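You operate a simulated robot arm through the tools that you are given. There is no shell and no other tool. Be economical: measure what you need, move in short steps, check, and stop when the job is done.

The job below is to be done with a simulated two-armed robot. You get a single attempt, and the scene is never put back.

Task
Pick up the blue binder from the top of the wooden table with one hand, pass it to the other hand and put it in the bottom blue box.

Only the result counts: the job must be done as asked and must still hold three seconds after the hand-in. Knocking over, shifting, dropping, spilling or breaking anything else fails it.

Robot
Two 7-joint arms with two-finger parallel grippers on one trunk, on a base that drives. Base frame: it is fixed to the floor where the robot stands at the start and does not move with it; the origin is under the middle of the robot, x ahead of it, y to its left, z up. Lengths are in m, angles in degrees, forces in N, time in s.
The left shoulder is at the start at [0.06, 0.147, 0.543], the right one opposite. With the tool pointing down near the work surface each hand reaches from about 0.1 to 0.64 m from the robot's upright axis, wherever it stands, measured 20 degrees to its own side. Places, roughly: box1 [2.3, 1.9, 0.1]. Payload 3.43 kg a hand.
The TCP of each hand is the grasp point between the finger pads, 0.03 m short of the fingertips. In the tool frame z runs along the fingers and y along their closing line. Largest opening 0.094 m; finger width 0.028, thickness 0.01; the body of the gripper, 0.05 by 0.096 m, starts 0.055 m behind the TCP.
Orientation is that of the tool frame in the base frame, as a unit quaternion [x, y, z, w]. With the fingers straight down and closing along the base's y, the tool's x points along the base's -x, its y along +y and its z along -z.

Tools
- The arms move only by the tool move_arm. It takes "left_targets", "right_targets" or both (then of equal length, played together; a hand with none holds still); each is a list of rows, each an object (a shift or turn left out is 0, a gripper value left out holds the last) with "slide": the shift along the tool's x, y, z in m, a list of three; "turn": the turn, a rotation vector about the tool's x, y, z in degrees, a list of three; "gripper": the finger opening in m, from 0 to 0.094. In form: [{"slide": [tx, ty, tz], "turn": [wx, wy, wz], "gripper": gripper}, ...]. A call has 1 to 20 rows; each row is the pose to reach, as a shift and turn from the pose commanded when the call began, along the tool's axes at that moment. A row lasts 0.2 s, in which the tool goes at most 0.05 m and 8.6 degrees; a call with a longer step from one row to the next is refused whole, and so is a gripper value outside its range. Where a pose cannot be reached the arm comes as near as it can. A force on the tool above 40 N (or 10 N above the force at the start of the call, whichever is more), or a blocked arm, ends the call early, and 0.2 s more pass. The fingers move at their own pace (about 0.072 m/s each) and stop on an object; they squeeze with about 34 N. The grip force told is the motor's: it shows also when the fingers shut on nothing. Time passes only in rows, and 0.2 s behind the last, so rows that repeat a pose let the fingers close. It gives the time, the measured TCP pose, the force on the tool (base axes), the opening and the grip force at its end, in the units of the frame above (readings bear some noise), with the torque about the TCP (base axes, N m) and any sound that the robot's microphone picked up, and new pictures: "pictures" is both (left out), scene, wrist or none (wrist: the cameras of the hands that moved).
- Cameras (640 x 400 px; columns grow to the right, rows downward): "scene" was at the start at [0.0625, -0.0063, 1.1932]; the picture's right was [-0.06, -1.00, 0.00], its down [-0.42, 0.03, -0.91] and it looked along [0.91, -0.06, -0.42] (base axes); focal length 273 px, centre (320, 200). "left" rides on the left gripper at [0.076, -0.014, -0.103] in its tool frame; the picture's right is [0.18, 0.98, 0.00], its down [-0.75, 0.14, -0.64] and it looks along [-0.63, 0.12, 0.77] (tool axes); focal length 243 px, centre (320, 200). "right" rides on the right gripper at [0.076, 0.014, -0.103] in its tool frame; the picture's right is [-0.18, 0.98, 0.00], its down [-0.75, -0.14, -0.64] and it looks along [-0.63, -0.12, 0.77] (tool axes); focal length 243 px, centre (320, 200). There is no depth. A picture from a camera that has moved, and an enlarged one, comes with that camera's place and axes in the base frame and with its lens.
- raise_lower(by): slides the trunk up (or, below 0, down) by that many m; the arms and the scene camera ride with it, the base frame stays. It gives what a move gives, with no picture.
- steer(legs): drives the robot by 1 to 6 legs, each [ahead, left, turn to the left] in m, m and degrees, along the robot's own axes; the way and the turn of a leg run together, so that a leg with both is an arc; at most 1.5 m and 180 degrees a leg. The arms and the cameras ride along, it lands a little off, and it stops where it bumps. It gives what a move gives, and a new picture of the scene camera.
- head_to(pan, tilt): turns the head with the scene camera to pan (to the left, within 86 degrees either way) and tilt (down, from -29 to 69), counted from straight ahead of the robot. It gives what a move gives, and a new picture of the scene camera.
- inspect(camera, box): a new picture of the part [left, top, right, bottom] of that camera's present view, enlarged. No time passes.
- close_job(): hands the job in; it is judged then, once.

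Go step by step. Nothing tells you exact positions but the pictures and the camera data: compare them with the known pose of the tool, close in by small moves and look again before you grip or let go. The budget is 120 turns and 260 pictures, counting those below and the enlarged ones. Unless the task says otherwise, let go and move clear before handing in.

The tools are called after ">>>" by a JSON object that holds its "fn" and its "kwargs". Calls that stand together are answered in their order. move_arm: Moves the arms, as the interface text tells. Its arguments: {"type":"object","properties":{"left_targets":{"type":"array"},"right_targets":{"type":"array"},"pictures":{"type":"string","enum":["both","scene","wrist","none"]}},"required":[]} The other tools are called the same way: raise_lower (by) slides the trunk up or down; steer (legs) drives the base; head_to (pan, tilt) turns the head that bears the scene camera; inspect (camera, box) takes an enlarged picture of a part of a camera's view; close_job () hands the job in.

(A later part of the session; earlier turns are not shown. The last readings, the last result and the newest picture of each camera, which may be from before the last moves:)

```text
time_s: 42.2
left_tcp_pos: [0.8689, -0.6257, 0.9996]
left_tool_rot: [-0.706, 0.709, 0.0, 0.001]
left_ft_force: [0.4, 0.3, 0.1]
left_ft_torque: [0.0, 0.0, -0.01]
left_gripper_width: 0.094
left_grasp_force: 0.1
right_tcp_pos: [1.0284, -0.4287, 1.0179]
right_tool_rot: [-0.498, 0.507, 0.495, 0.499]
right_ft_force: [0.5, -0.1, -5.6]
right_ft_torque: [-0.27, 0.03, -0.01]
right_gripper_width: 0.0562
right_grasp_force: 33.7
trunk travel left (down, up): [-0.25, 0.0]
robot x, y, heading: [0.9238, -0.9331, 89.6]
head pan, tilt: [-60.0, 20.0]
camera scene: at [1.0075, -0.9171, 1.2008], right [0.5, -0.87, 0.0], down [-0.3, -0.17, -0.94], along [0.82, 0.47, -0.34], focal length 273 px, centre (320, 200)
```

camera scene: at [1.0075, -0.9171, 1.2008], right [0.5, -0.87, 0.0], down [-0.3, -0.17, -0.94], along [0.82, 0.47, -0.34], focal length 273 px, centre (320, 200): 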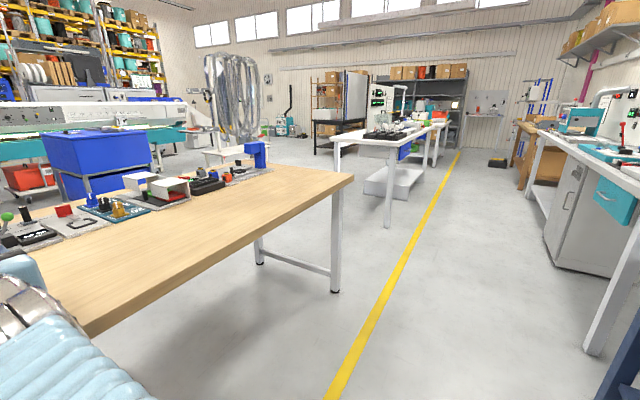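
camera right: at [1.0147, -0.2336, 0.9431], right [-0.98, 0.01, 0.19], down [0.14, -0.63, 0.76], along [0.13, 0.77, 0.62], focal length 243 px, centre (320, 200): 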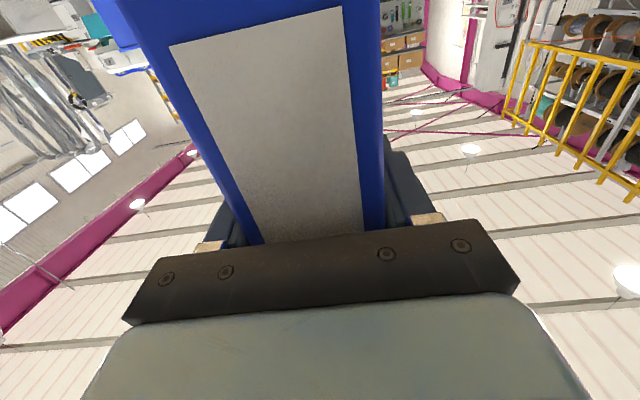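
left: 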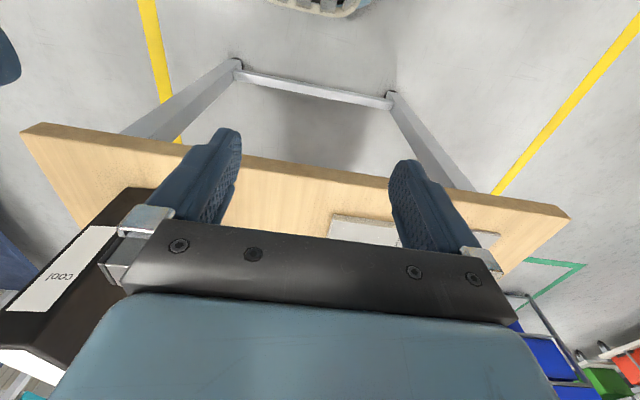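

From the two views the rack spans about x 1.84–2.35, y 1.63–2.14 with its shelf at z≈0.68, and the bottom box seems to stick out towards +x. I'll strafe along the aisle to the table's far end and look through the gap.

>>> {"fn": "steer", "kwargs": {"legs": [[0, -1.3, 0], [0, -0.65, 0]]}}

>>> {"fn": "head_to", "kwargs": {"pan": -25, "tilt": 25}}

>>> {"fn": "head_to", "kwargs": {"pan": 15, "tilt": 25}}

```text
time_s: 52.1
left_tcp_pos: [2.8462, -0.6477, 1.0]
left_tool_rot: [-0.701, 0.713, 0.0, 0.001]
left_ft_force: [0.5, -1.0, -0.5]
left_ft_torque: [0.0, 0.0, 0.01]
left_gripper_width: 0.0939
left_grasp_force: 0.1
right_tcp_pos: [3.0077, -0.4509, 1.0182]
right_tool_rot: [-0.496, 0.508, 0.494, 0.501]
right_ft_force: [0.4, 0.1, -5.7]
right_ft_torque: [-0.25, -0.04, -0.01]
right_gripper_width: 0.0562
right_grasp_force: 34.1
trunk travel left (down, up): [-0.25, 0.0]
robot x, y, heading: [2.9001, -0.9582, 88.9]
head pan, tilt: [-60.0, 20.0]
camera scene: at [2.9815, -0.9411, 1.2008], right [0.49, -0.87, 0.0], down [-0.3, -0.17, -0.94], along [0.82, 0.46, -0.34], focal length 273 px, centre (320, 200)
```

scene: 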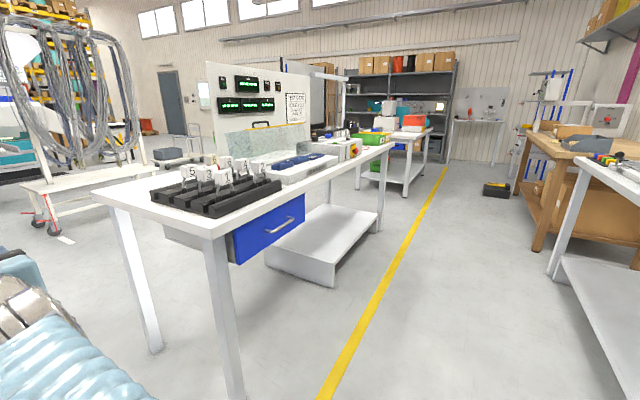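

```text
time_s: 53.1
left_tcp_pos: [2.846, -0.6485, 0.9998]
left_tool_rot: [-0.702, 0.712, 0.0, 0.0]
left_ft_force: [-0.8, 0.6, -0.2]
left_ft_torque: [0.0, 0.0, 0.0]
left_gripper_width: 0.0939
left_grasp_force: 0.0
right_tcp_pos: [3.0075, -0.4531, 1.0178]
right_tool_rot: [-0.497, 0.51, 0.493, 0.5]
right_ft_force: [0.4, -0.2, -5.4]
right_ft_torque: [-0.31, 0.0, 0.01]
right_gripper_width: 0.0564
right_grasp_force: 34.1
trunk travel left (down, up): [-0.25, 0.0]
robot x, y, heading: [2.8994, -0.9556, 88.9]
head pan, tilt: [-25.0, 25.0]
camera scene: at [2.9405, -0.9035, 1.1927], right [0.9, -0.44, 0.0], down [-0.19, -0.38, -0.91], along [0.4, 0.81, -0.42], focal length 273 px, centre (320, 200)
```

scene: 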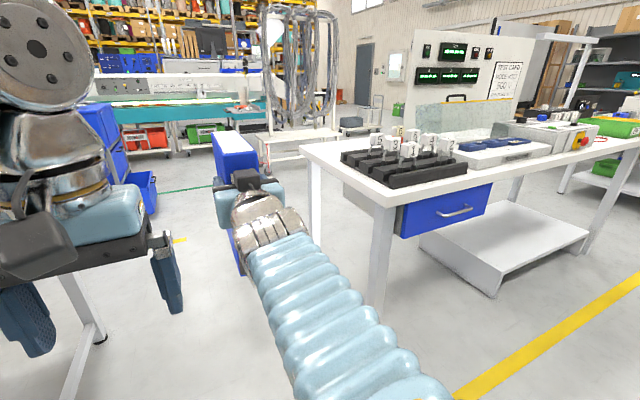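

```text
time_s: 54.2
left_tcp_pos: [2.8464, -0.649, 0.9994]
left_tool_rot: [-0.701, 0.713, 0.001, 0.0]
left_ft_force: [0.3, 0.1, 0.5]
left_ft_torque: [-0.02, 0.03, 0.02]
left_gripper_width: 0.0939
left_grasp_force: 0.0
right_tcp_pos: [3.0086, -0.4527, 1.0178]
right_tool_rot: [-0.497, 0.509, 0.493, 0.501]
right_ft_force: [0.0, -0.5, -5.1]
right_ft_torque: [-0.26, -0.02, -0.01]
right_gripper_width: 0.0561
right_grasp_force: 33.9
trunk travel left (down, up): [-0.25, 0.0]
robot x, y, heading: [2.8966, -0.9545, 89.0]
head pan, tilt: [15.0, 25.0]
camera scene: at [2.8778, -0.8969, 1.1927], right [0.97, 0.24, 0.0], down [0.1, -0.41, -0.91], along [-0.22, 0.88, -0.42], focal length 273 px, centre (320, 200)
```

scene: 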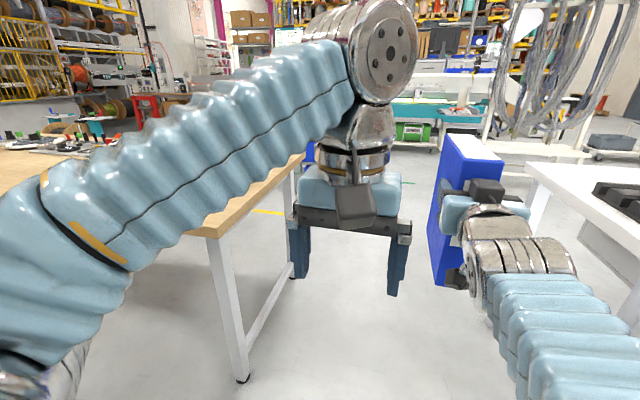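

The gap between the wooden and white tables runs about x 2.44–3.40, and I'm centred at 2.90. I'll check how wide the elbows are before going through.

>>> {"fn": "head_to", "kwargs": {"pan": -70, "tilt": 55}}

>>> {"fn": "head_to", "kwargs": {"pan": 70, "tilt": 55}}

```text
time_s: 55.8
left_tcp_pos: [2.8477, -0.6486, 0.998]
left_tool_rot: [-0.702, 0.712, 0.001, 0.001]
left_ft_force: [-0.3, 0.3, 0.5]
left_ft_torque: [-0.01, -0.02, -0.01]
left_gripper_width: 0.0942
left_grasp_force: 0.1
right_tcp_pos: [3.0076, -0.4523, 1.0183]
right_tool_rot: [-0.497, 0.51, 0.493, 0.5]
right_ft_force: [-0.1, -0.6, -6.0]
right_ft_torque: [-0.31, -0.01, 0.05]
right_gripper_width: 0.0562
right_grasp_force: 34.2
trunk travel left (down, up): [-0.25, 0.0]
robot x, y, heading: [2.9008, -0.9556, 89.0]
head pan, tilt: [-70.0, 55.0]
camera scene: at [2.9683, -0.9627, 1.1487], right [0.33, -0.95, 0.0], down [-0.77, -0.27, -0.57], along [0.54, 0.19, -0.82], focal length 273 px, centre (320, 200)
```

scene: 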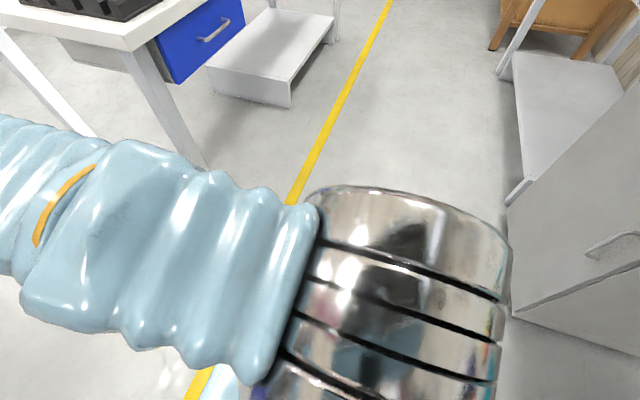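

```text
time_s: 58.0
left_tcp_pos: [2.8466, -0.6485, 1.0002]
left_tool_rot: [-0.701, 0.713, 0.001, 0.0]
left_ft_force: [-0.3, 0.1, -0.4]
left_ft_torque: [0.0, 0.0, 0.02]
left_gripper_width: 0.0939
left_grasp_force: 0.0
right_tcp_pos: [3.0084, -0.4526, 1.0188]
right_tool_rot: [-0.496, 0.509, 0.493, 0.501]
right_ft_force: [0.0, -0.6, -5.0]
right_ft_torque: [-0.28, 0.0, 0.03]
right_gripper_width: 0.0561
right_grasp_force: 34.6
trunk travel left (down, up): [-0.25, 0.0]
robot x, y, heading: [2.9026, -0.9571, 89.1]
head pan, tilt: [70.0, 55.0]
camera scene: at [2.8328, -0.9605, 1.1487], right [0.36, 0.93, 0.0], down [0.76, -0.29, -0.57], along [-0.54, 0.21, -0.82], focal length 273 px, centre (320, 200)
```

scene: 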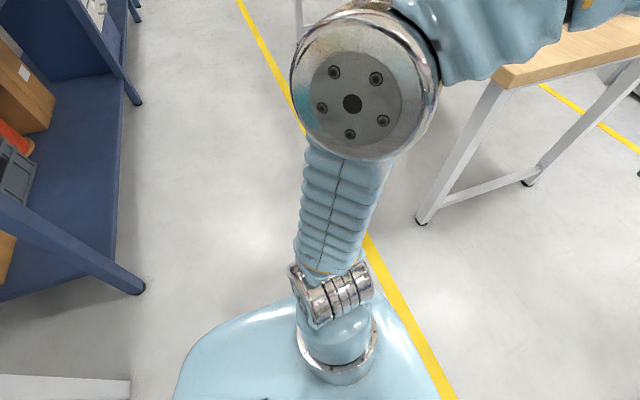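

Elbows reach about 0.43 m to the left and less to the right, above the tabletop height. That fits the gap, so I'm driving through.

>>> {"fn": "steer", "kwargs": {"legs": [[0.0, -0.02, 1], [0.7, 0, 0]]}}

>>> {"fn": "steer", "kwargs": {"legs": [[0.6, 0, 0]]}}

>>> {"fn": "head_to", "kwargs": {"pan": 15, "tilt": 30}}

```text
time_s: 62.3
left_tcp_pos: [2.8568, 0.0572, 0.9993]
left_tool_rot: [0.709, -0.705, 0.001, -0.001]
left_ft_force: [0.5, -0.5, -0.3]
left_ft_torque: [-0.01, 0.01, -0.01]
left_gripper_width: 0.0941
left_grasp_force: 0.2
right_tcp_pos: [3.015, 0.2559, 1.0186]
right_tool_rot: [-0.502, 0.505, 0.498, 0.496]
right_ft_force: [0.2, 0.5, -5.0]
right_ft_torque: [-0.28, -0.01, 0.01]
right_gripper_width: 0.0563
right_grasp_force: 34.4
trunk travel left (down, up): [-0.25, 0.0]
robot x, y, heading: [2.9142, -0.2465, 90.5]
head pan, tilt: [70.0, 55.0]
camera scene: at [2.8511, -0.2547, 1.1487], right [0.34, 0.94, 0.0], down [0.77, -0.28, -0.57], along [-0.54, 0.19, -0.82], focal length 273 px, centre (320, 200)
```

scene: 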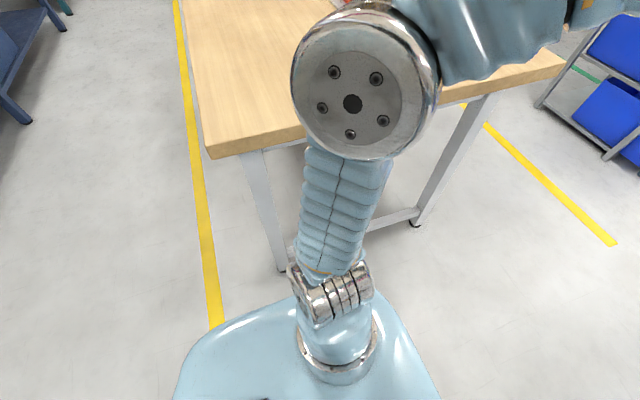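

```text
time_s: 65.7
left_tcp_pos: [2.8474, 0.6586, 0.9991]
left_tool_rot: [0.713, -0.701, -0.001, 0.0]
left_ft_force: [0.1, 0.1, 0.3]
left_ft_torque: [-0.01, -0.01, 0.02]
left_gripper_width: 0.0938
left_grasp_force: 0.0
right_tcp_pos: [3.0022, 0.8603, 1.0194]
right_tool_rot: [0.506, -0.501, -0.502, -0.492]
right_ft_force: [0.5, 0.1, -5.6]
right_ft_torque: [-0.26, -0.03, 0.02]
right_gripper_width: 0.0562
right_grasp_force: 33.7
trunk travel left (down, up): [-0.25, 0.0]
robot x, y, heading: [2.9114, 0.3522, 90.8]
head pan, tilt: [70.0, 55.0]
camera scene: at [2.8447, 0.3466, 1.1487], right [0.33, 0.95, 0.0], down [0.77, -0.27, -0.57], along [-0.54, 0.19, -0.82], focal length 273 px, centre (320, 200)
```

scene: 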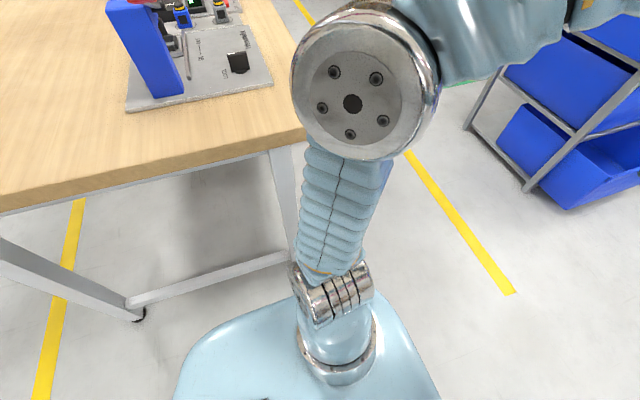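

```text
time_s: 66.9
left_tcp_pos: [2.8466, 0.659, 1.0006]
left_tool_rot: [0.713, -0.701, 0.0, -0.001]
left_ft_force: [0.4, 1.1, -0.4]
left_ft_torque: [-0.02, 0.0, 0.01]
left_gripper_width: 0.0942
left_grasp_force: 0.1
right_tcp_pos: [3.0036, 0.8595, 1.0189]
right_tool_rot: [0.505, -0.502, -0.501, -0.493]
right_ft_force: [-1.0, -0.1, -4.6]
right_ft_torque: [-0.29, 0.01, -0.03]
right_gripper_width: 0.0565
right_grasp_force: 34.4
trunk travel left (down, up): [-0.25, 0.0]
robot x, y, heading: [2.91, 0.3536, 90.8]
head pan, tilt: [15.0, 30.0]
camera scene: at [2.8879, 0.4101, 1.1847], right [0.96, 0.28, 0.0], down [0.14, -0.48, -0.87], along [-0.24, 0.83, -0.5], focal length 273 px, centre (320, 200)
```

scene: 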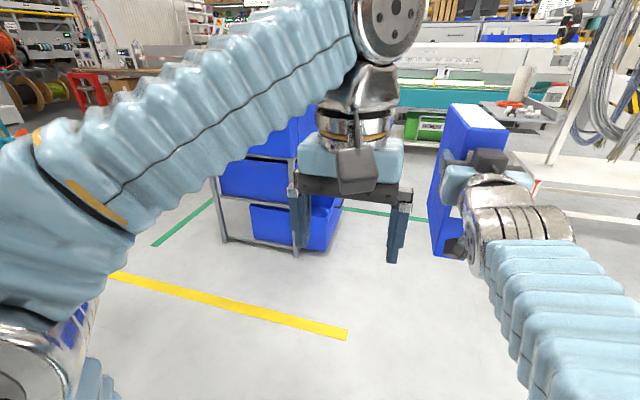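

Now the rack shows three levels, and the lowest box is pulled out towards +x. Zooming in.

>>> {"fn": "inspect", "kwargs": {"camera": "scene", "box": [190, 130, 370, 270]}}

>>> {"fn": "steer", "kwargs": {"legs": [[0.3, 0, 0]]}}

>>> {"fn": "head_to", "kwargs": {"pan": 45, "tilt": 45}}

```text
2.86 times, centred on (280, 200) of scene
camera zoom: at [2.8879, 0.4101, 1.1847], right [0.96, 0.28, 0.0], down [0.14, -0.48, -0.87], along [-0.24, 0.83, -0.5], focal length 780 px, centre (434, 200)
```

zoom: 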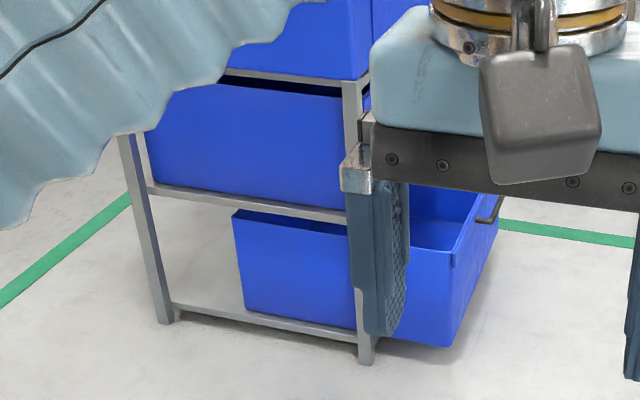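

```text
time_s: 68.9
left_tcp_pos: [2.8445, 0.954, 1.0003]
left_tool_rot: [0.712, -0.702, 0.0, 0.0]
left_ft_force: [-0.5, -0.6, 0.2]
left_ft_torque: [0.0, 0.0, -0.01]
left_gripper_width: 0.094
left_grasp_force: 0.0
right_tcp_pos: [3.0002, 1.1538, 1.0188]
right_tool_rot: [0.505, -0.502, -0.501, -0.493]
right_ft_force: [0.9, -0.4, -5.3]
right_ft_torque: [-0.26, -0.03, 0.01]
right_gripper_width: 0.0563
right_grasp_force: 33.6
trunk travel left (down, up): [-0.25, 0.0]
robot x, y, heading: [2.9075, 0.6494, 90.5]
head pan, tilt: [15.0, 30.0]
camera scene: at [2.8838, 0.7049, 1.1847], right [0.96, 0.27, 0.0], down [0.14, -0.48, -0.87], along [-0.23, 0.83, -0.5], focal length 273 px, centre (320, 200)
```

scene: 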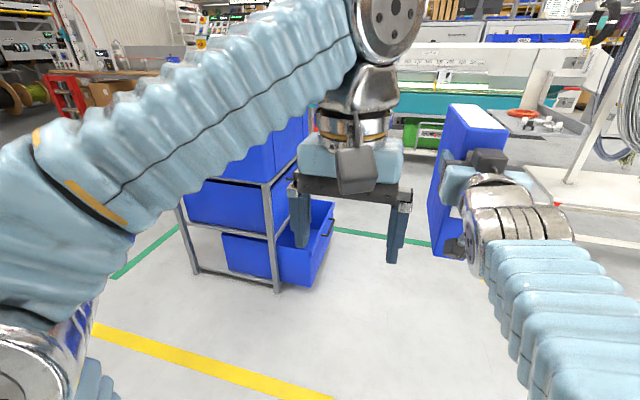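

```text
time_s: 69.9
left_tcp_pos: [2.8436, 0.9522, 0.9998]
left_tool_rot: [0.712, -0.703, 0.0, -0.001]
left_ft_force: [-0.9, -0.4, 0.8]
left_ft_torque: [-0.03, -0.03, 0.02]
left_gripper_width: 0.0939
left_grasp_force: 0.0
right_tcp_pos: [3.001, 1.155, 1.0174]
right_tool_rot: [0.504, -0.502, -0.5, -0.494]
right_ft_force: [-0.2, 1.0, -5.2]
right_ft_torque: [-0.24, 0.01, 0.02]
right_gripper_width: 0.0563
right_grasp_force: 34.4
trunk travel left (down, up): [-0.25, 0.0]
robot x, y, heading: [2.9072, 0.6501, 90.8]
head pan, tilt: [45.0, 45.0]
camera scene: at [2.8502, 0.6748, 1.1622], right [0.7, 0.72, 0.0], down [0.51, -0.49, -0.71], along [-0.51, 0.49, -0.71], focal length 273 px, centre (320, 200)
```

scene: 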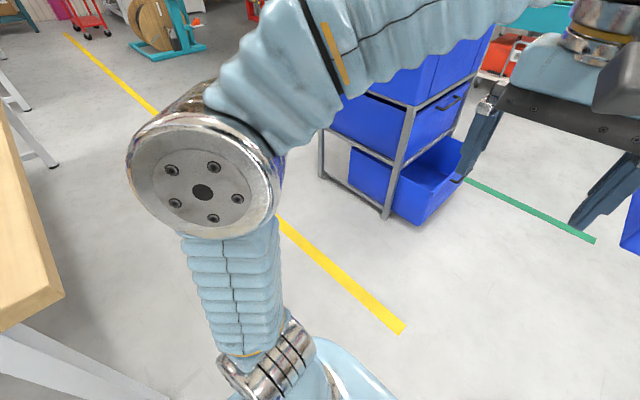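

The bottom box is open: rim at z≈0.32, y 1.66–2.12, sticking out from the rack (x≈2.39) to x≈2.57, so I'll drop the binder in from above there. First the handover in this open floor space: I bring the binder lower, closer and towards the middle.

>>> {"fn": "move_arm", "kwargs": {"right_targets": [{"slide": [0.04, 0, 0]}, {"slide": [0.08, 0, 0]}, {"slide": [0.12, 0, 0]}, {"slide": [0.16, 0, 0]}, {"slide": [0.198, 0, 0]}, {"slide": [0.198, 0.02, -0.03]}, {"slide": [0.198, 0.04, -0.06]}, {"slide": [0.198, 0.06, -0.09]}, {"slide": [0.198, 0.06, -0.09]}], "pictures": "none"}}

>>> {"fn": "head_to", "kwargs": {"pan": 0, "tilt": 50}}

```text
time_s: 71.5
left_tcp_pos: [2.8443, 0.9544, 0.9991]
left_tool_rot: [0.711, -0.703, -0.001, -0.001]
left_ft_force: [0.9, -0.1, 0.6]
left_ft_torque: [0.03, 0.0, -0.05]
left_gripper_width: 0.094
left_grasp_force: 0.0
right_tcp_pos: [3.0452, 1.1225, 0.7842]
right_tool_rot: [-0.453, 0.608, 0.449, 0.473]
right_ft_force: [0.4, 0.2, -5.7]
right_ft_torque: [-0.22, -0.03, 0.03]
right_gripper_width: 0.0564
right_grasp_force: 33.5
right hand out of reach, approached as far as the arm can: row 8
trunk travel left (down, up): [-0.25, 0.0]
robot x, y, heading: [2.9079, 0.6497, 90.8]
head pan, tilt: [45.0, 45.0]
stopped in row 8 (right hand): the arm was blocked; the commanded pose is now the measured one
```

```text
time_s: 72.7
left_tcp_pos: [2.8444, 0.953, 0.9986]
left_tool_rot: [0.712, -0.703, 0.0, 0.0]
left_ft_force: [0.0, 0.4, -0.1]
left_ft_torque: [0.0, 0.03, 0.0]
left_gripper_width: 0.0942
left_grasp_force: 0.0
right_tcp_pos: [3.0447, 1.1228, 0.7839]
right_tool_rot: [-0.452, 0.608, 0.449, 0.475]
right_ft_force: [0.4, 0.9, -6.1]
right_ft_torque: [-0.23, 0.01, -0.02]
right_gripper_width: 0.0564
right_grasp_force: 34.1
trunk travel left (down, up): [-0.25, 0.0]
robot x, y, heading: [2.9044, 0.6474, 90.5]
head pan, tilt: [0.0, 50.0]
camera scene: at [2.9073, 0.695, 1.1552], right [1.0, 0.01, 0.0], down [0.01, -0.77, -0.64], along [-0.01, 0.64, -0.77], focal length 273 px, centre (320, 200)
```

scene: 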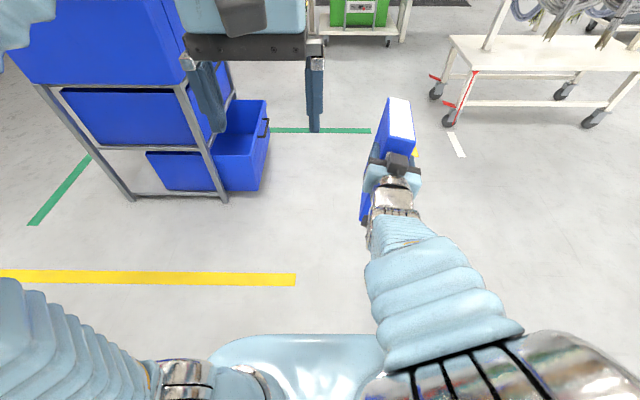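

The right arm hit a folding limit, leaving the binder slightly yawed at lateral −0.14. I'll straighten it and shift it left, keeping it farther out.

>>> {"fn": "move_arm", "kwargs": {"right_targets": [{"slide": [-0.007, 0.02, 0.015], "turn": [-3, -2, 0]}, {"slide": [-0.015, 0.05, 0.02], "turn": [-6, -4, 0]}, {"slide": [-0.02, 0.08, 0.015], "turn": [-9, -6, 0]}, {"slide": [-0.0215, 0.113, 0.0], "turn": [-10.7, -7.2, 0]}, {"slide": [-0.0215, 0.113, 0.0], "turn": [-10.7, -7.2, 0]}], "pictures": "scene"}}

```text
time_s: 74.1
left_tcp_pos: [2.8443, 0.9534, 0.9994]
left_tool_rot: [0.711, -0.703, -0.001, 0.0]
left_ft_force: [-0.3, 0.0, 0.3]
left_ft_torque: [0.01, -0.02, -0.03]
left_gripper_width: 0.0942
left_grasp_force: 0.1
right_tcp_pos: [2.9783, 1.163, 0.8131]
right_tool_rot: [-0.435, 0.58, 0.525, 0.446]
right_ft_force: [-0.3, 0.0, -5.5]
right_ft_torque: [-0.27, -0.06, 0.01]
right_gripper_width: 0.0563
right_grasp_force: 33.9
trunk travel left (down, up): [-0.25, 0.0]
robot x, y, heading: [2.9069, 0.6487, 90.7]
head pan, tilt: [0.0, 50.0]
stopped in row 5 (right hand): the arm was blocked; the commanded pose is now the measured one
camera scene: at [2.9074, 0.695, 1.1552], right [1.0, 0.01, 0.0], down [0.01, -0.77, -0.64], along [-0.01, 0.64, -0.77], focal length 273 px, centre (320, 200)
```

scene: 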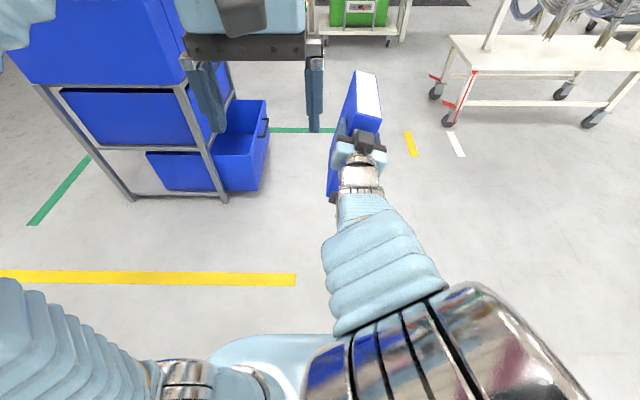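

The binder is held at lateral −0.07, forward 0.51, with a slight roll. I'll bring the left hand, pitched 30° forward and matched to the roll, to a pre-grasp above the binder's top.

>>> {"fn": "move_arm", "kwargs": {"left_targets": [{"slide": [-0.028, -0.021, 0], "turn": [-1.9, -4.6, 1.3]}, {"slide": [-0.056, -0.042, 0], "turn": [-3.8, -9.2, 2.6]}, {"slide": [-0.084, -0.062, 0], "turn": [-5.7, -13.8, 3.9]}, {"slide": [-0.112, -0.083, 0.01], "turn": [-7.6, -18.3, 5.2]}, {"slide": [-0.14, -0.104, 0.02], "turn": [-9.5, -22.9, 6.5]}, {"slide": [-0.168, -0.125, 0.035], "turn": [-11.4, -27.5, 7.8]}, {"slide": [-0.196, -0.146, 0.05], "turn": [-11.4, -27.5, 7.8]}, {"slide": [-0.223, -0.166, 0.062], "turn": [-11.4, -27.5, 7.8]}, {"slide": [-0.223, -0.166, 0.062], "turn": [-11.4, -27.5, 7.8]}]}}

```text
time_s: 76.1
left_tcp_pos: [3.0075, 1.1792, 0.9389]
left_tool_rot: [-0.639, 0.725, 0.238, 0.096]
left_ft_force: [0.5, 0.0, 0.7]
left_ft_torque: [0.0, 0.02, 0.04]
left_gripper_width: 0.0939
left_grasp_force: 0.1
right_tcp_pos: [2.9776, 1.1621, 0.8128]
right_tool_rot: [-0.433, 0.581, 0.525, 0.446]
right_ft_force: [0.8, -0.9, -5.7]
right_ft_torque: [-0.29, -0.05, 0.0]
right_gripper_width: 0.0562
right_grasp_force: 33.9
trunk travel left (down, up): [-0.25, 0.0]
robot x, y, heading: [2.906, 0.6482, 90.7]
head pan, tilt: [0.0, 50.0]
camera scene: at [2.9076, 0.6953, 1.1552], right [1.0, 0.01, 0.0], down [0.01, -0.77, -0.64], along [-0.01, 0.64, -0.77], focal length 273 px, centre (320, 200)
camera left: at [3.0261, 1.062, 0.9907], right [-0.99, -0.09, 0.14], down [0.09, 0.37, 0.92], along [-0.14, 0.92, -0.36], focal length 243 px, centre (320, 200)
```

scene: 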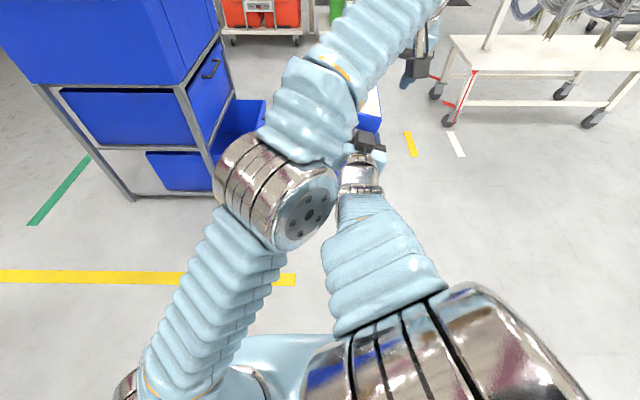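
left: 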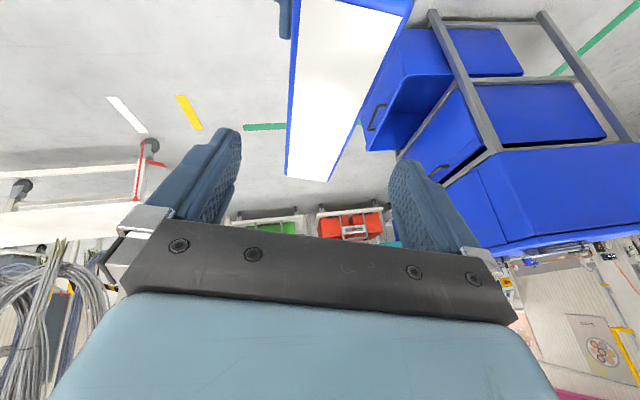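

The pose matches the prediction: the binder's top lies centred between the left fingers. Advancing along the fingers.

>>> {"fn": "move_arm", "kwargs": {"left_targets": [{"slide": [0, 0, 0.03]}, {"slide": [0, 0, 0.06]}, {"slide": [0, 0, 0.085]}, {"slide": [0, 0, 0.098]}, {"slide": [0, 0, 0.098]}]}}

```text
time_s: 77.3
left_tcp_pos: [2.9923, 1.2251, 0.8525]
left_tool_rot: [-0.639, 0.725, 0.238, 0.098]
left_ft_force: [0.1, 0.2, -0.6]
left_ft_torque: [-0.02, 0.03, -0.03]
left_gripper_width: 0.0942
left_grasp_force: 0.2
right_tcp_pos: [2.9769, 1.1605, 0.8135]
right_tool_rot: [-0.433, 0.581, 0.525, 0.446]
right_ft_force: [0.3, -0.3, -5.1]
right_ft_torque: [-0.28, -0.03, 0.0]
right_gripper_width: 0.0564
right_grasp_force: 34.1
trunk travel left (down, up): [-0.25, 0.0]
robot x, y, heading: [2.9084, 0.647, 90.6]
head pan, tilt: [0.0, 50.0]
camera scene: at [2.9074, 0.6951, 1.1552], right [1.0, 0.01, 0.0], down [0.01, -0.77, -0.64], along [-0.01, 0.64, -0.77], focal length 273 px, centre (320, 200)
camera left: at [3.0103, 1.1077, 0.9045], right [-0.99, -0.09, 0.14], down [0.09, 0.37, 0.92], along [-0.14, 0.92, -0.36], focal length 243 px, centre (320, 200)
```

scene: 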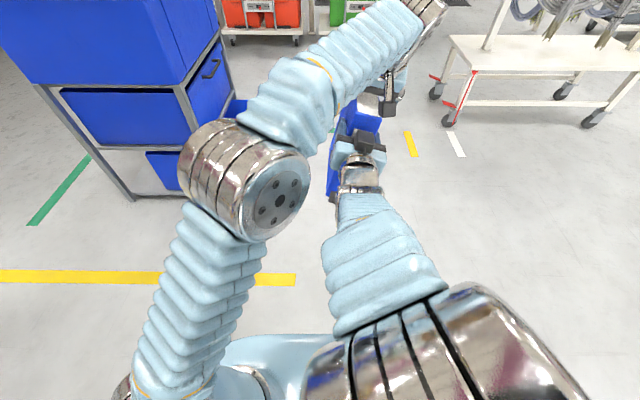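
left: 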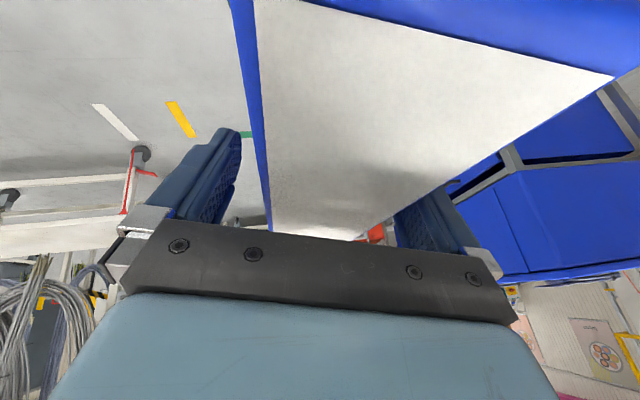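

The left fingers straddle the binder's top; closing the left hand.

>>> {"fn": "move_arm", "kwargs": {"left_targets": [{"gripper": 0.06}, {"gripper": 0.045}, {"gripper": 0.03}, {"gripper": 0.02}, {"gripper": 0.02}, {"gripper": 0.02}], "pictures": "wrist"}}

```text
time_s: 78.7
left_tcp_pos: [2.9912, 1.225, 0.8519]
left_tool_rot: [-0.639, 0.725, 0.239, 0.097]
left_ft_force: [-7.2, -0.5, 1.4]
left_ft_torque: [-0.33, 0.0, -0.29]
left_gripper_width: 0.0564
left_grasp_force: 34.1
right_tcp_pos: [2.9771, 1.1629, 0.8143]
right_tool_rot: [-0.434, 0.58, 0.525, 0.447]
right_ft_force: [6.4, 1.0, -5.7]
right_ft_torque: [-0.01, 0.22, -0.15]
right_gripper_width: 0.0565
right_grasp_force: 33.8
trunk travel left (down, up): [-0.25, 0.0]
robot x, y, heading: [2.9075, 0.6505, 90.7]
head pan, tilt: [0.0, 50.0]
camera left: at [3.0101, 1.1078, 0.9047], right [-0.99, -0.09, 0.14], down [0.09, 0.37, 0.92], along [-0.14, 0.92, -0.36], focal length 243 px, centre (320, 200)
```

left: 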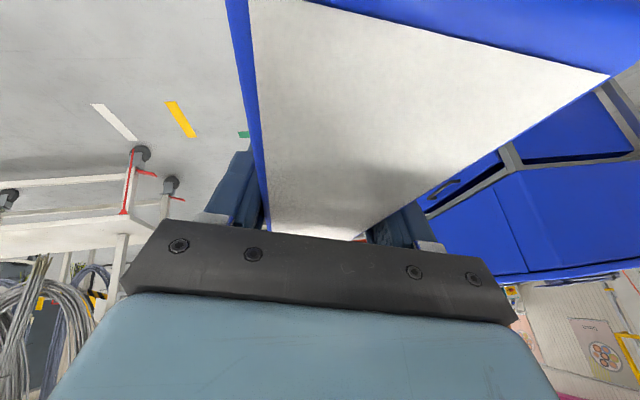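

Both hands hold it. Opening the right hand, in place first.

>>> {"fn": "move_arm", "kwargs": {"right_targets": [{"gripper": 0.065}, {"gripper": 0.08}, {"gripper": 0.09}, {"gripper": 0.09}], "pictures": "both"}}

```text
time_s: 79.7
left_tcp_pos: [2.9915, 1.2242, 0.8533]
left_tool_rot: [-0.639, 0.725, 0.238, 0.098]
left_ft_force: [0.0, 0.1, 0.1]
left_ft_torque: [0.07, -0.12, 0.02]
left_gripper_width: 0.0562
left_grasp_force: 34.2
right_tcp_pos: [2.9773, 1.1621, 0.8135]
right_tool_rot: [-0.434, 0.58, 0.526, 0.446]
right_ft_force: [-0.7, -1.1, -0.5]
right_ft_torque: [0.0, 0.01, 0.03]
right_gripper_width: 0.0902
right_grasp_force: 0.1
trunk travel left (down, up): [-0.25, 0.0]
robot x, y, heading: [2.9107, 0.6488, 90.7]
head pan, tilt: [0.0, 50.0]
camera scene: at [2.9074, 0.695, 1.1552], right [1.0, 0.01, 0.0], down [0.01, -0.77, -0.64], along [-0.01, 0.64, -0.77], focal length 273 px, centre (320, 200)
camera right: at [2.9397, 1.058, 0.7472], right [-0.91, 0.08, 0.4], down [0.27, -0.62, 0.73], along [0.3, 0.78, 0.55], focal length 243 px, centre (320, 200)
```

scene: 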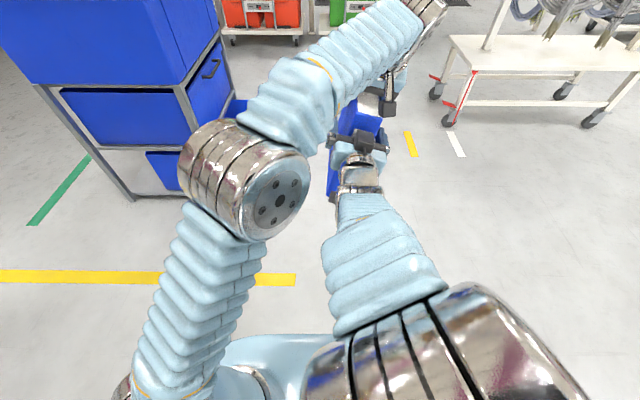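
right: 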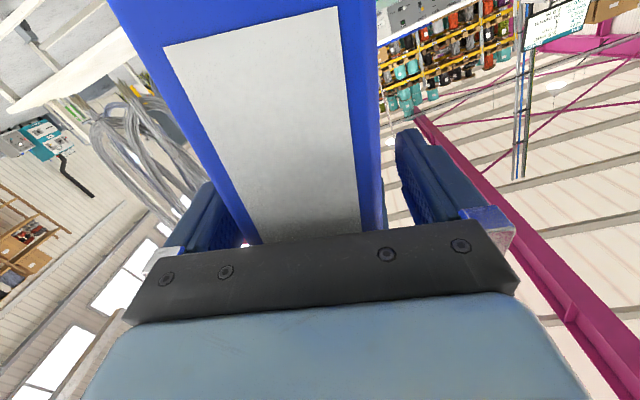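

The right hand is open and the binder stays in the left hand. I'll withdraw the right hand straight back along its fingers, a bit down.

>>> {"fn": "move_arm", "kwargs": {"right_targets": [{"slide": [0.003, 0, -0.02]}, {"slide": [0.01, 0, -0.04]}, {"slide": [0.02, 0, -0.06]}, {"slide": [0.03, 0, -0.075]}, {"slide": [0.03, 0, -0.075]}], "pictures": "both"}}

```text
time_s: 80.2
left_tcp_pos: [3.0008, 1.2213, 0.8506]
left_tool_rot: [-0.636, 0.728, 0.233, 0.104]
left_ft_force: [9.1, 0.0, -1.7]
left_ft_torque: [0.29, -0.36, 0.3]
left_gripper_width: 0.0605
left_grasp_force: 33.6
right_tcp_pos: [3.0106, 1.1508, 0.7999]
right_tool_rot: [-0.412, 0.609, 0.506, 0.45]
right_ft_force: [-8.8, -0.4, 1.0]
right_ft_torque: [-0.09, -0.13, 0.36]
right_gripper_width: 0.0939
right_grasp_force: 3.2
trunk travel left (down, up): [-0.25, 0.0]
robot x, y, heading: [2.9063, 0.6476, 90.8]
head pan, tilt: [0.0, 50.0]
stopped in row 2 (left hand): the force on the tool passed its limit at 53 N (the readings are from after the stop); the commanded pose is now the measured one
camera scene: at [2.9073, 0.6951, 1.1552], right [1.0, 0.01, 0.0], down [0.01, -0.77, -0.64], along [-0.01, 0.64, -0.77], focal length 273 px, centre (320, 200)
camera right: at [2.9631, 1.0482, 0.7373], right [-0.89, 0.16, 0.42], down [0.24, -0.62, 0.75], along [0.38, 0.77, 0.52], focal length 243 px, centre (320, 200)
```

scene: 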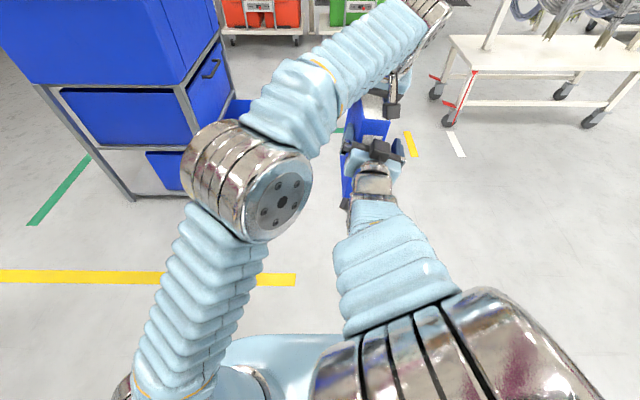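
right: 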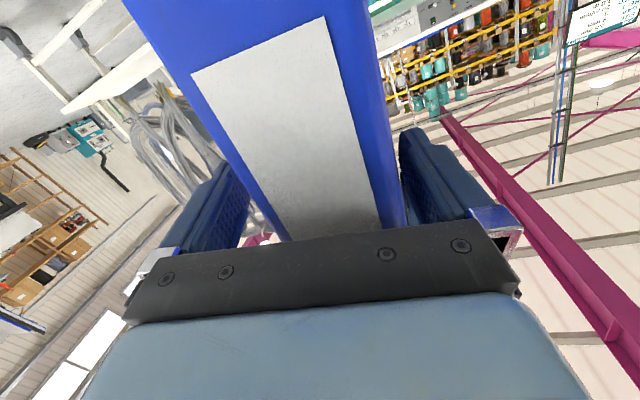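

Pulling back swings the right arm sideways because it is folded tight, so it pushed on the binder. I'll recentre the right hand first, then slide the binder forward out of it with the left hand.

>>> {"fn": "move_arm", "kwargs": {"right_targets": [{"slide": [-0.002, 0.014, 0.002], "turn": [-2, -0.4, -0.8]}, {"slide": [-0.004, 0.026, 0.003], "turn": [-4.0, -0.8, -1.5]}, {"slide": [-0.004, 0.026, 0.003], "turn": [-4.0, -0.8, -1.5]}], "pictures": "both"}}

```text
time_s: 81.0
left_tcp_pos: [2.9992, 1.223, 0.8533]
left_tool_rot: [-0.636, 0.728, 0.234, 0.104]
left_ft_force: [0.6, 0.1, -5.1]
left_ft_torque: [0.11, -0.09, 0.02]
left_gripper_width: 0.0565
left_grasp_force: 33.7
right_tcp_pos: [2.9871, 1.1573, 0.8103]
right_tool_rot: [-0.429, 0.586, 0.524, 0.446]
right_ft_force: [0.4, -0.2, -0.7]
right_ft_torque: [0.01, -0.02, 0.0]
right_gripper_width: 0.0899
right_grasp_force: 0.1
trunk travel left (down, up): [-0.25, 0.0]
robot x, y, heading: [2.9079, 0.6497, 90.9]
head pan, tilt: [0.0, 50.0]
camera scene: at [2.9074, 0.695, 1.1552], right [1.0, 0.01, 0.0], down [0.01, -0.77, -0.64], along [-0.01, 0.64, -0.77], focal length 273 px, centre (320, 200)
camera right: at [2.9486, 1.0545, 0.7438], right [-0.91, 0.09, 0.41], down [0.27, -0.62, 0.73], along [0.32, 0.78, 0.54], focal length 243 px, centre (320, 200)
```

scene: 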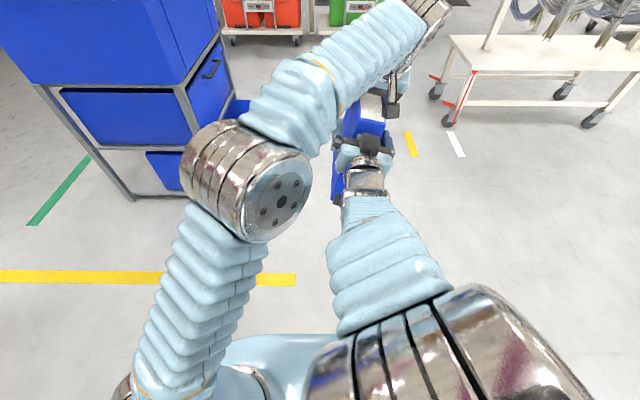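
right: 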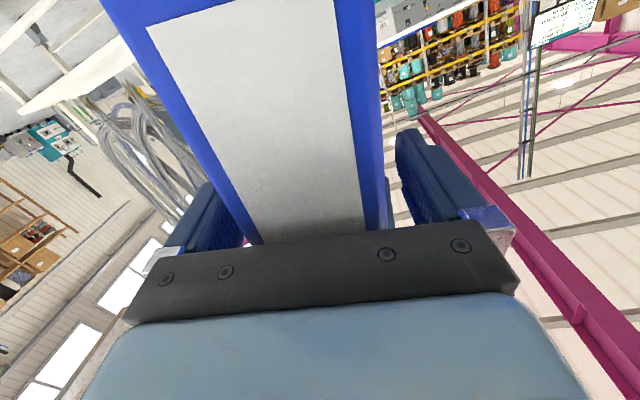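

The right hand is free again and the left carries the weight (5 N). Now the left hand carries the binder forward out of the right fingers.

>>> {"fn": "move_arm", "kwargs": {"left_targets": [{"slide": [-0.019, 0.001, 0.007]}, {"slide": [-0.038, 0.002, 0.014]}, {"slide": [-0.057, 0.003, 0.02]}, {"slide": [-0.067, 0.004, 0.024]}], "pictures": "both"}}

>>> {"fn": "inspect", "kwargs": {"camera": "right", "box": [0, 0, 640, 400]}}

```text
time_s: 82.0
left_tcp_pos: [2.9994, 1.2704, 0.8533]
left_tool_rot: [-0.636, 0.728, 0.235, 0.104]
left_ft_force: [0.0, -0.4, -5.6]
left_ft_torque: [0.13, -0.11, 0.04]
left_gripper_width: 0.0561
left_grasp_force: 33.9
left hand out of reach, approached as far as the arm can: row 3, 4
right_tcp_pos: [2.9875, 1.1578, 0.8102]
right_tool_rot: [-0.429, 0.586, 0.523, 0.446]
right_ft_force: [-0.2, 0.2, 0.3]
right_ft_torque: [0.01, -0.01, -0.03]
right_gripper_width: 0.0902
right_grasp_force: 0.1
trunk travel left (down, up): [-0.25, 0.0]
robot x, y, heading: [2.9068, 0.6516, 90.8]
head pan, tilt: [0.0, 50.0]
camera scene: at [2.9074, 0.6949, 1.1552], right [1.0, 0.01, 0.0], down [0.01, -0.77, -0.64], along [-0.01, 0.64, -0.77], focal length 273 px, centre (320, 200)
camera left: at [3.0155, 1.1542, 0.9041], right [-0.99, -0.08, 0.12], down [0.08, 0.37, 0.93], along [-0.12, 0.93, -0.36], focal length 243 px, centre (320, 200)
```

scene: 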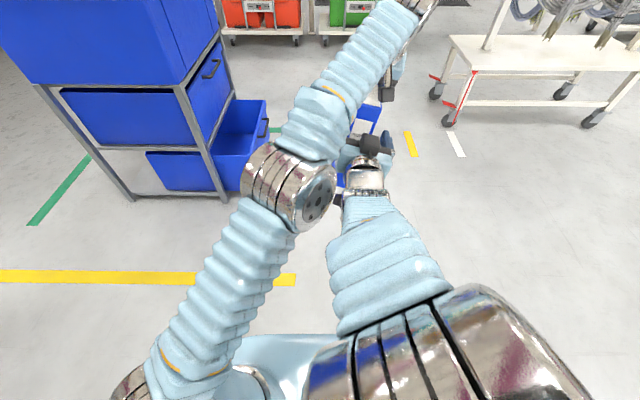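
left: 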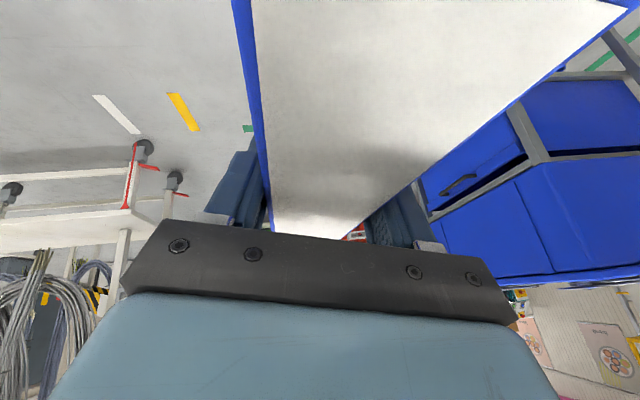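

```text
1.00 times, centred on (320, 200) of right (not enlarged: the box is as wide or as high as the picture)
camera zoom: at [2.9487, 1.0543, 0.7435], right [-0.91, 0.09, 0.4], down [0.27, -0.62, 0.73], along [0.32, 0.78, 0.54], focal length 243 px, centre (320, 200)
```

zoom: 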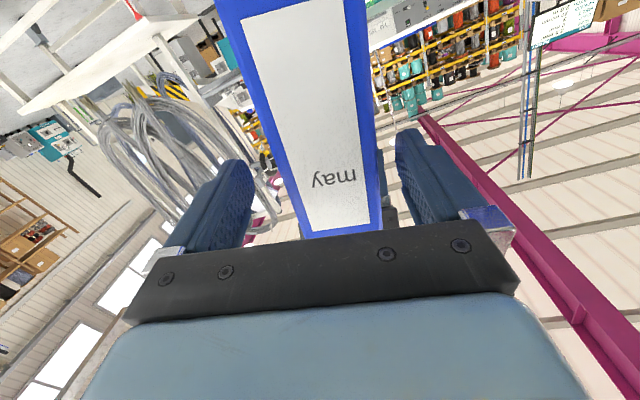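

About 1–1.5 cm of overlap is left; backing the right hand a little.

>>> {"fn": "move_arm", "kwargs": {"right_targets": [{"slide": [0, 0, -0.01]}, {"slide": [0, 0, -0.018]}, {"slide": [0, 0, -0.018]}], "pictures": "wrist"}}

```text
time_s: 82.8
left_tcp_pos: [2.9993, 1.272, 0.8525]
left_tool_rot: [-0.636, 0.728, 0.233, 0.104]
left_ft_force: [21.5, 10.5, -12.4]
left_ft_torque: [0.89, -0.83, 1.54]
left_gripper_width: 0.0607
left_grasp_force: 33.9
right_tcp_pos: [3.0134, 1.1513, 0.7997]
right_tool_rot: [-0.415, 0.607, 0.507, 0.451]
right_ft_force: [-21.7, -10.6, 6.4]
right_ft_torque: [0.57, -0.2, 1.2]
right_gripper_width: 0.0942
right_grasp_force: 3.7
trunk travel left (down, up): [-0.25, 0.0]
robot x, y, heading: [2.9062, 0.6497, 90.7]
head pan, tilt: [0.0, 50.0]
camera right: at [2.9674, 1.0475, 0.7379], right [-0.9, 0.15, 0.41], down [0.24, -0.62, 0.75], along [0.37, 0.77, 0.52], focal length 243 px, centre (320, 200)
```

right: 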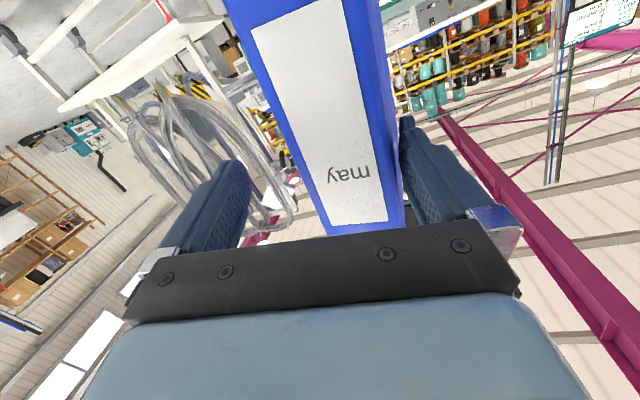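

The fold limit keeps pushing it sideways, so I'll recentre and then back out along a path that rises as it retreats, which keeps the wrist outside that limit.

>>> {"fn": "move_arm", "kwargs": {"right_targets": [{"slide": [-0.004, 0.014, 0.004], "turn": [-2, -0.4, -0.8]}, {"slide": [-0.009, 0.028, 0.006], "turn": [-4.0, -0.8, -1.5]}, {"slide": [-0.009, 0.028, 0.006], "turn": [-4.0, -0.8, -1.5]}], "pictures": "wrist"}}

```text
time_s: 83.8
left_tcp_pos: [2.9987, 1.2722, 0.8527]
left_tool_rot: [-0.636, 0.728, 0.234, 0.103]
left_ft_force: [-0.7, 0.2, -5.4]
left_ft_torque: [0.13, -0.15, 0.01]
left_gripper_width: 0.0569
left_grasp_force: 34.2
right_tcp_pos: [2.9902, 1.1613, 0.8159]
right_tool_rot: [-0.431, 0.584, 0.523, 0.447]
right_ft_force: [0.3, -0.1, 0.2]
right_ft_torque: [0.02, -0.01, 0.02]
right_gripper_width: 0.09
right_grasp_force: 0.0
trunk travel left (down, up): [-0.25, 0.0]
robot x, y, heading: [2.9068, 0.6468, 90.4]
head pan, tilt: [0.0, 50.0]
stopped in row 3 (right hand): the arm was blocked; the commanded pose is now the measured one
camera right: at [2.953, 1.0566, 0.7492], right [-0.91, 0.08, 0.4], down [0.26, -0.62, 0.74], along [0.31, 0.78, 0.55], focal length 243 px, centre (320, 200)
```

right: 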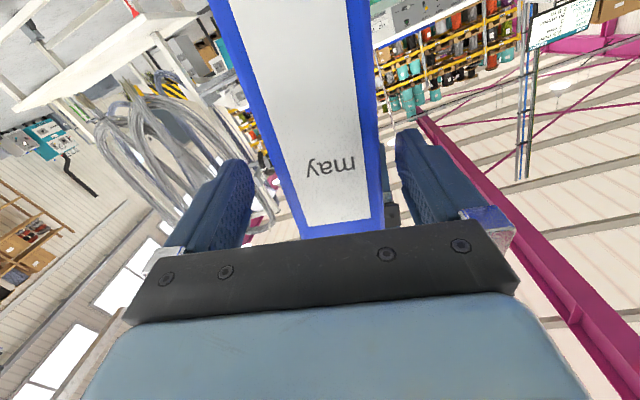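

Centred again. Retreating up and back in small steps.

>>> {"fn": "move_arm", "kwargs": {"right_targets": [{"slide": [-0.012, 0, -0.005]}, {"slide": [-0.022, 0.0, -0.014]}, {"slide": [-0.032, 0.0, -0.024]}], "pictures": "wrist"}}

```text
time_s: 84.6
left_tcp_pos: [2.9968, 1.2722, 0.8525]
left_tool_rot: [-0.636, 0.727, 0.235, 0.104]
left_ft_force: [0.4, -0.2, -5.4]
left_ft_torque: [0.13, -0.12, 0.09]
left_gripper_width: 0.0576
left_grasp_force: 33.5
right_tcp_pos: [3.0069, 1.1413, 0.8425]
right_tool_rot: [-0.424, 0.597, 0.52, 0.44]
right_ft_force: [-0.7, 0.3, -0.1]
right_ft_torque: [0.02, 0.02, -0.02]
right_gripper_width: 0.0906
right_grasp_force: 0.3
trunk travel left (down, up): [-0.25, 0.0]
robot x, y, heading: [2.9053, 0.646, 90.7]
head pan, tilt: [0.0, 50.0]
camera right: at [2.9665, 1.0377, 0.7792], right [-0.9, 0.11, 0.42], down [0.27, -0.62, 0.74], along [0.34, 0.78, 0.52], focal length 243 px, centre (320, 200)
```

right: 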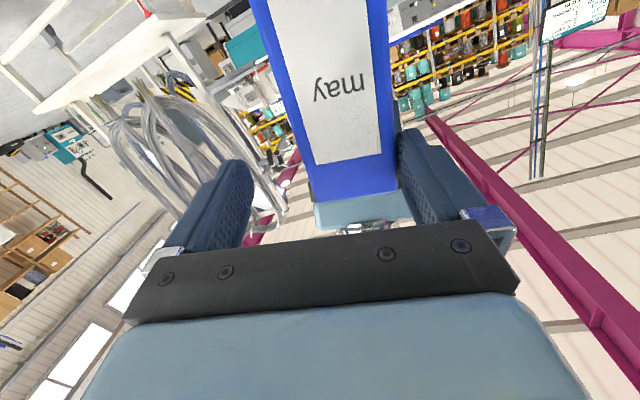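

The spine is just clear of the fingertips now; backing off further.

>>> {"fn": "move_arm", "kwargs": {"right_targets": [{"slide": [-0.008, 0, -0.012]}, {"slide": [-0.012, -0.01, -0.025]}, {"slide": [-0.012, -0.04, -0.035]}, {"slide": [-0.012, -0.08, -0.035]}, {"slide": [-0.0, -0.12, -0.035]}, {"slide": [0.0, -0.16, -0.035]}], "pictures": "both"}}

```text
time_s: 86.0
left_tcp_pos: [2.9979, 1.271, 0.8527]
left_tool_rot: [-0.637, 0.727, 0.235, 0.104]
left_ft_force: [-0.3, -1.0, -4.8]
left_ft_torque: [0.13, -0.13, -0.01]
left_gripper_width: 0.0568
left_grasp_force: 34.2
right_tcp_pos: [3.1522, 1.1204, 0.8398]
right_tool_rot: [-0.435, 0.581, 0.524, 0.446]
right_ft_force: [-0.9, -1.0, 0.8]
right_ft_torque: [-0.01, -0.05, -0.04]
right_gripper_width: 0.0899
right_grasp_force: 0.0
right hand out of reach, approached as far as the arm can: row 4, 5, 6
trunk travel left (down, up): [-0.25, 0.0]
robot x, y, heading: [2.9083, 0.6459, 90.6]
head pan, tilt: [0.0, 50.0]
camera scene: at [2.9072, 0.6951, 1.1552], right [1.0, 0.01, 0.0], down [0.01, -0.77, -0.64], along [-0.01, 0.64, -0.77], focal length 273 px, centre (320, 200)
camera right: at [3.1142, 1.0168, 0.7743], right [-0.91, 0.08, 0.4], down [0.26, -0.62, 0.74], along [0.31, 0.78, 0.55], focal length 243 px, centre (320, 200)
```

scene: 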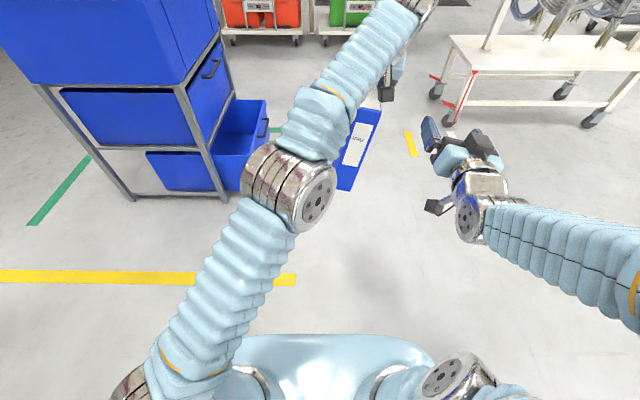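
right: 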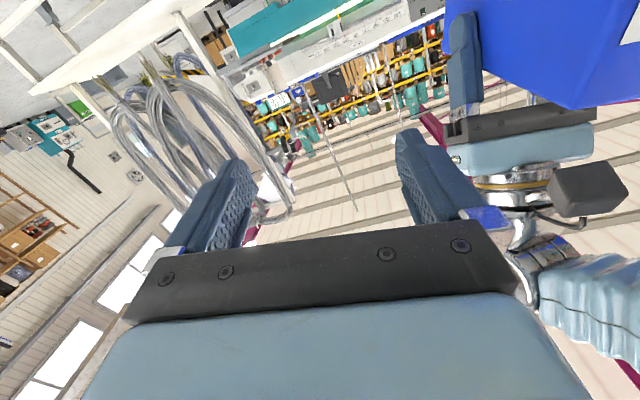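

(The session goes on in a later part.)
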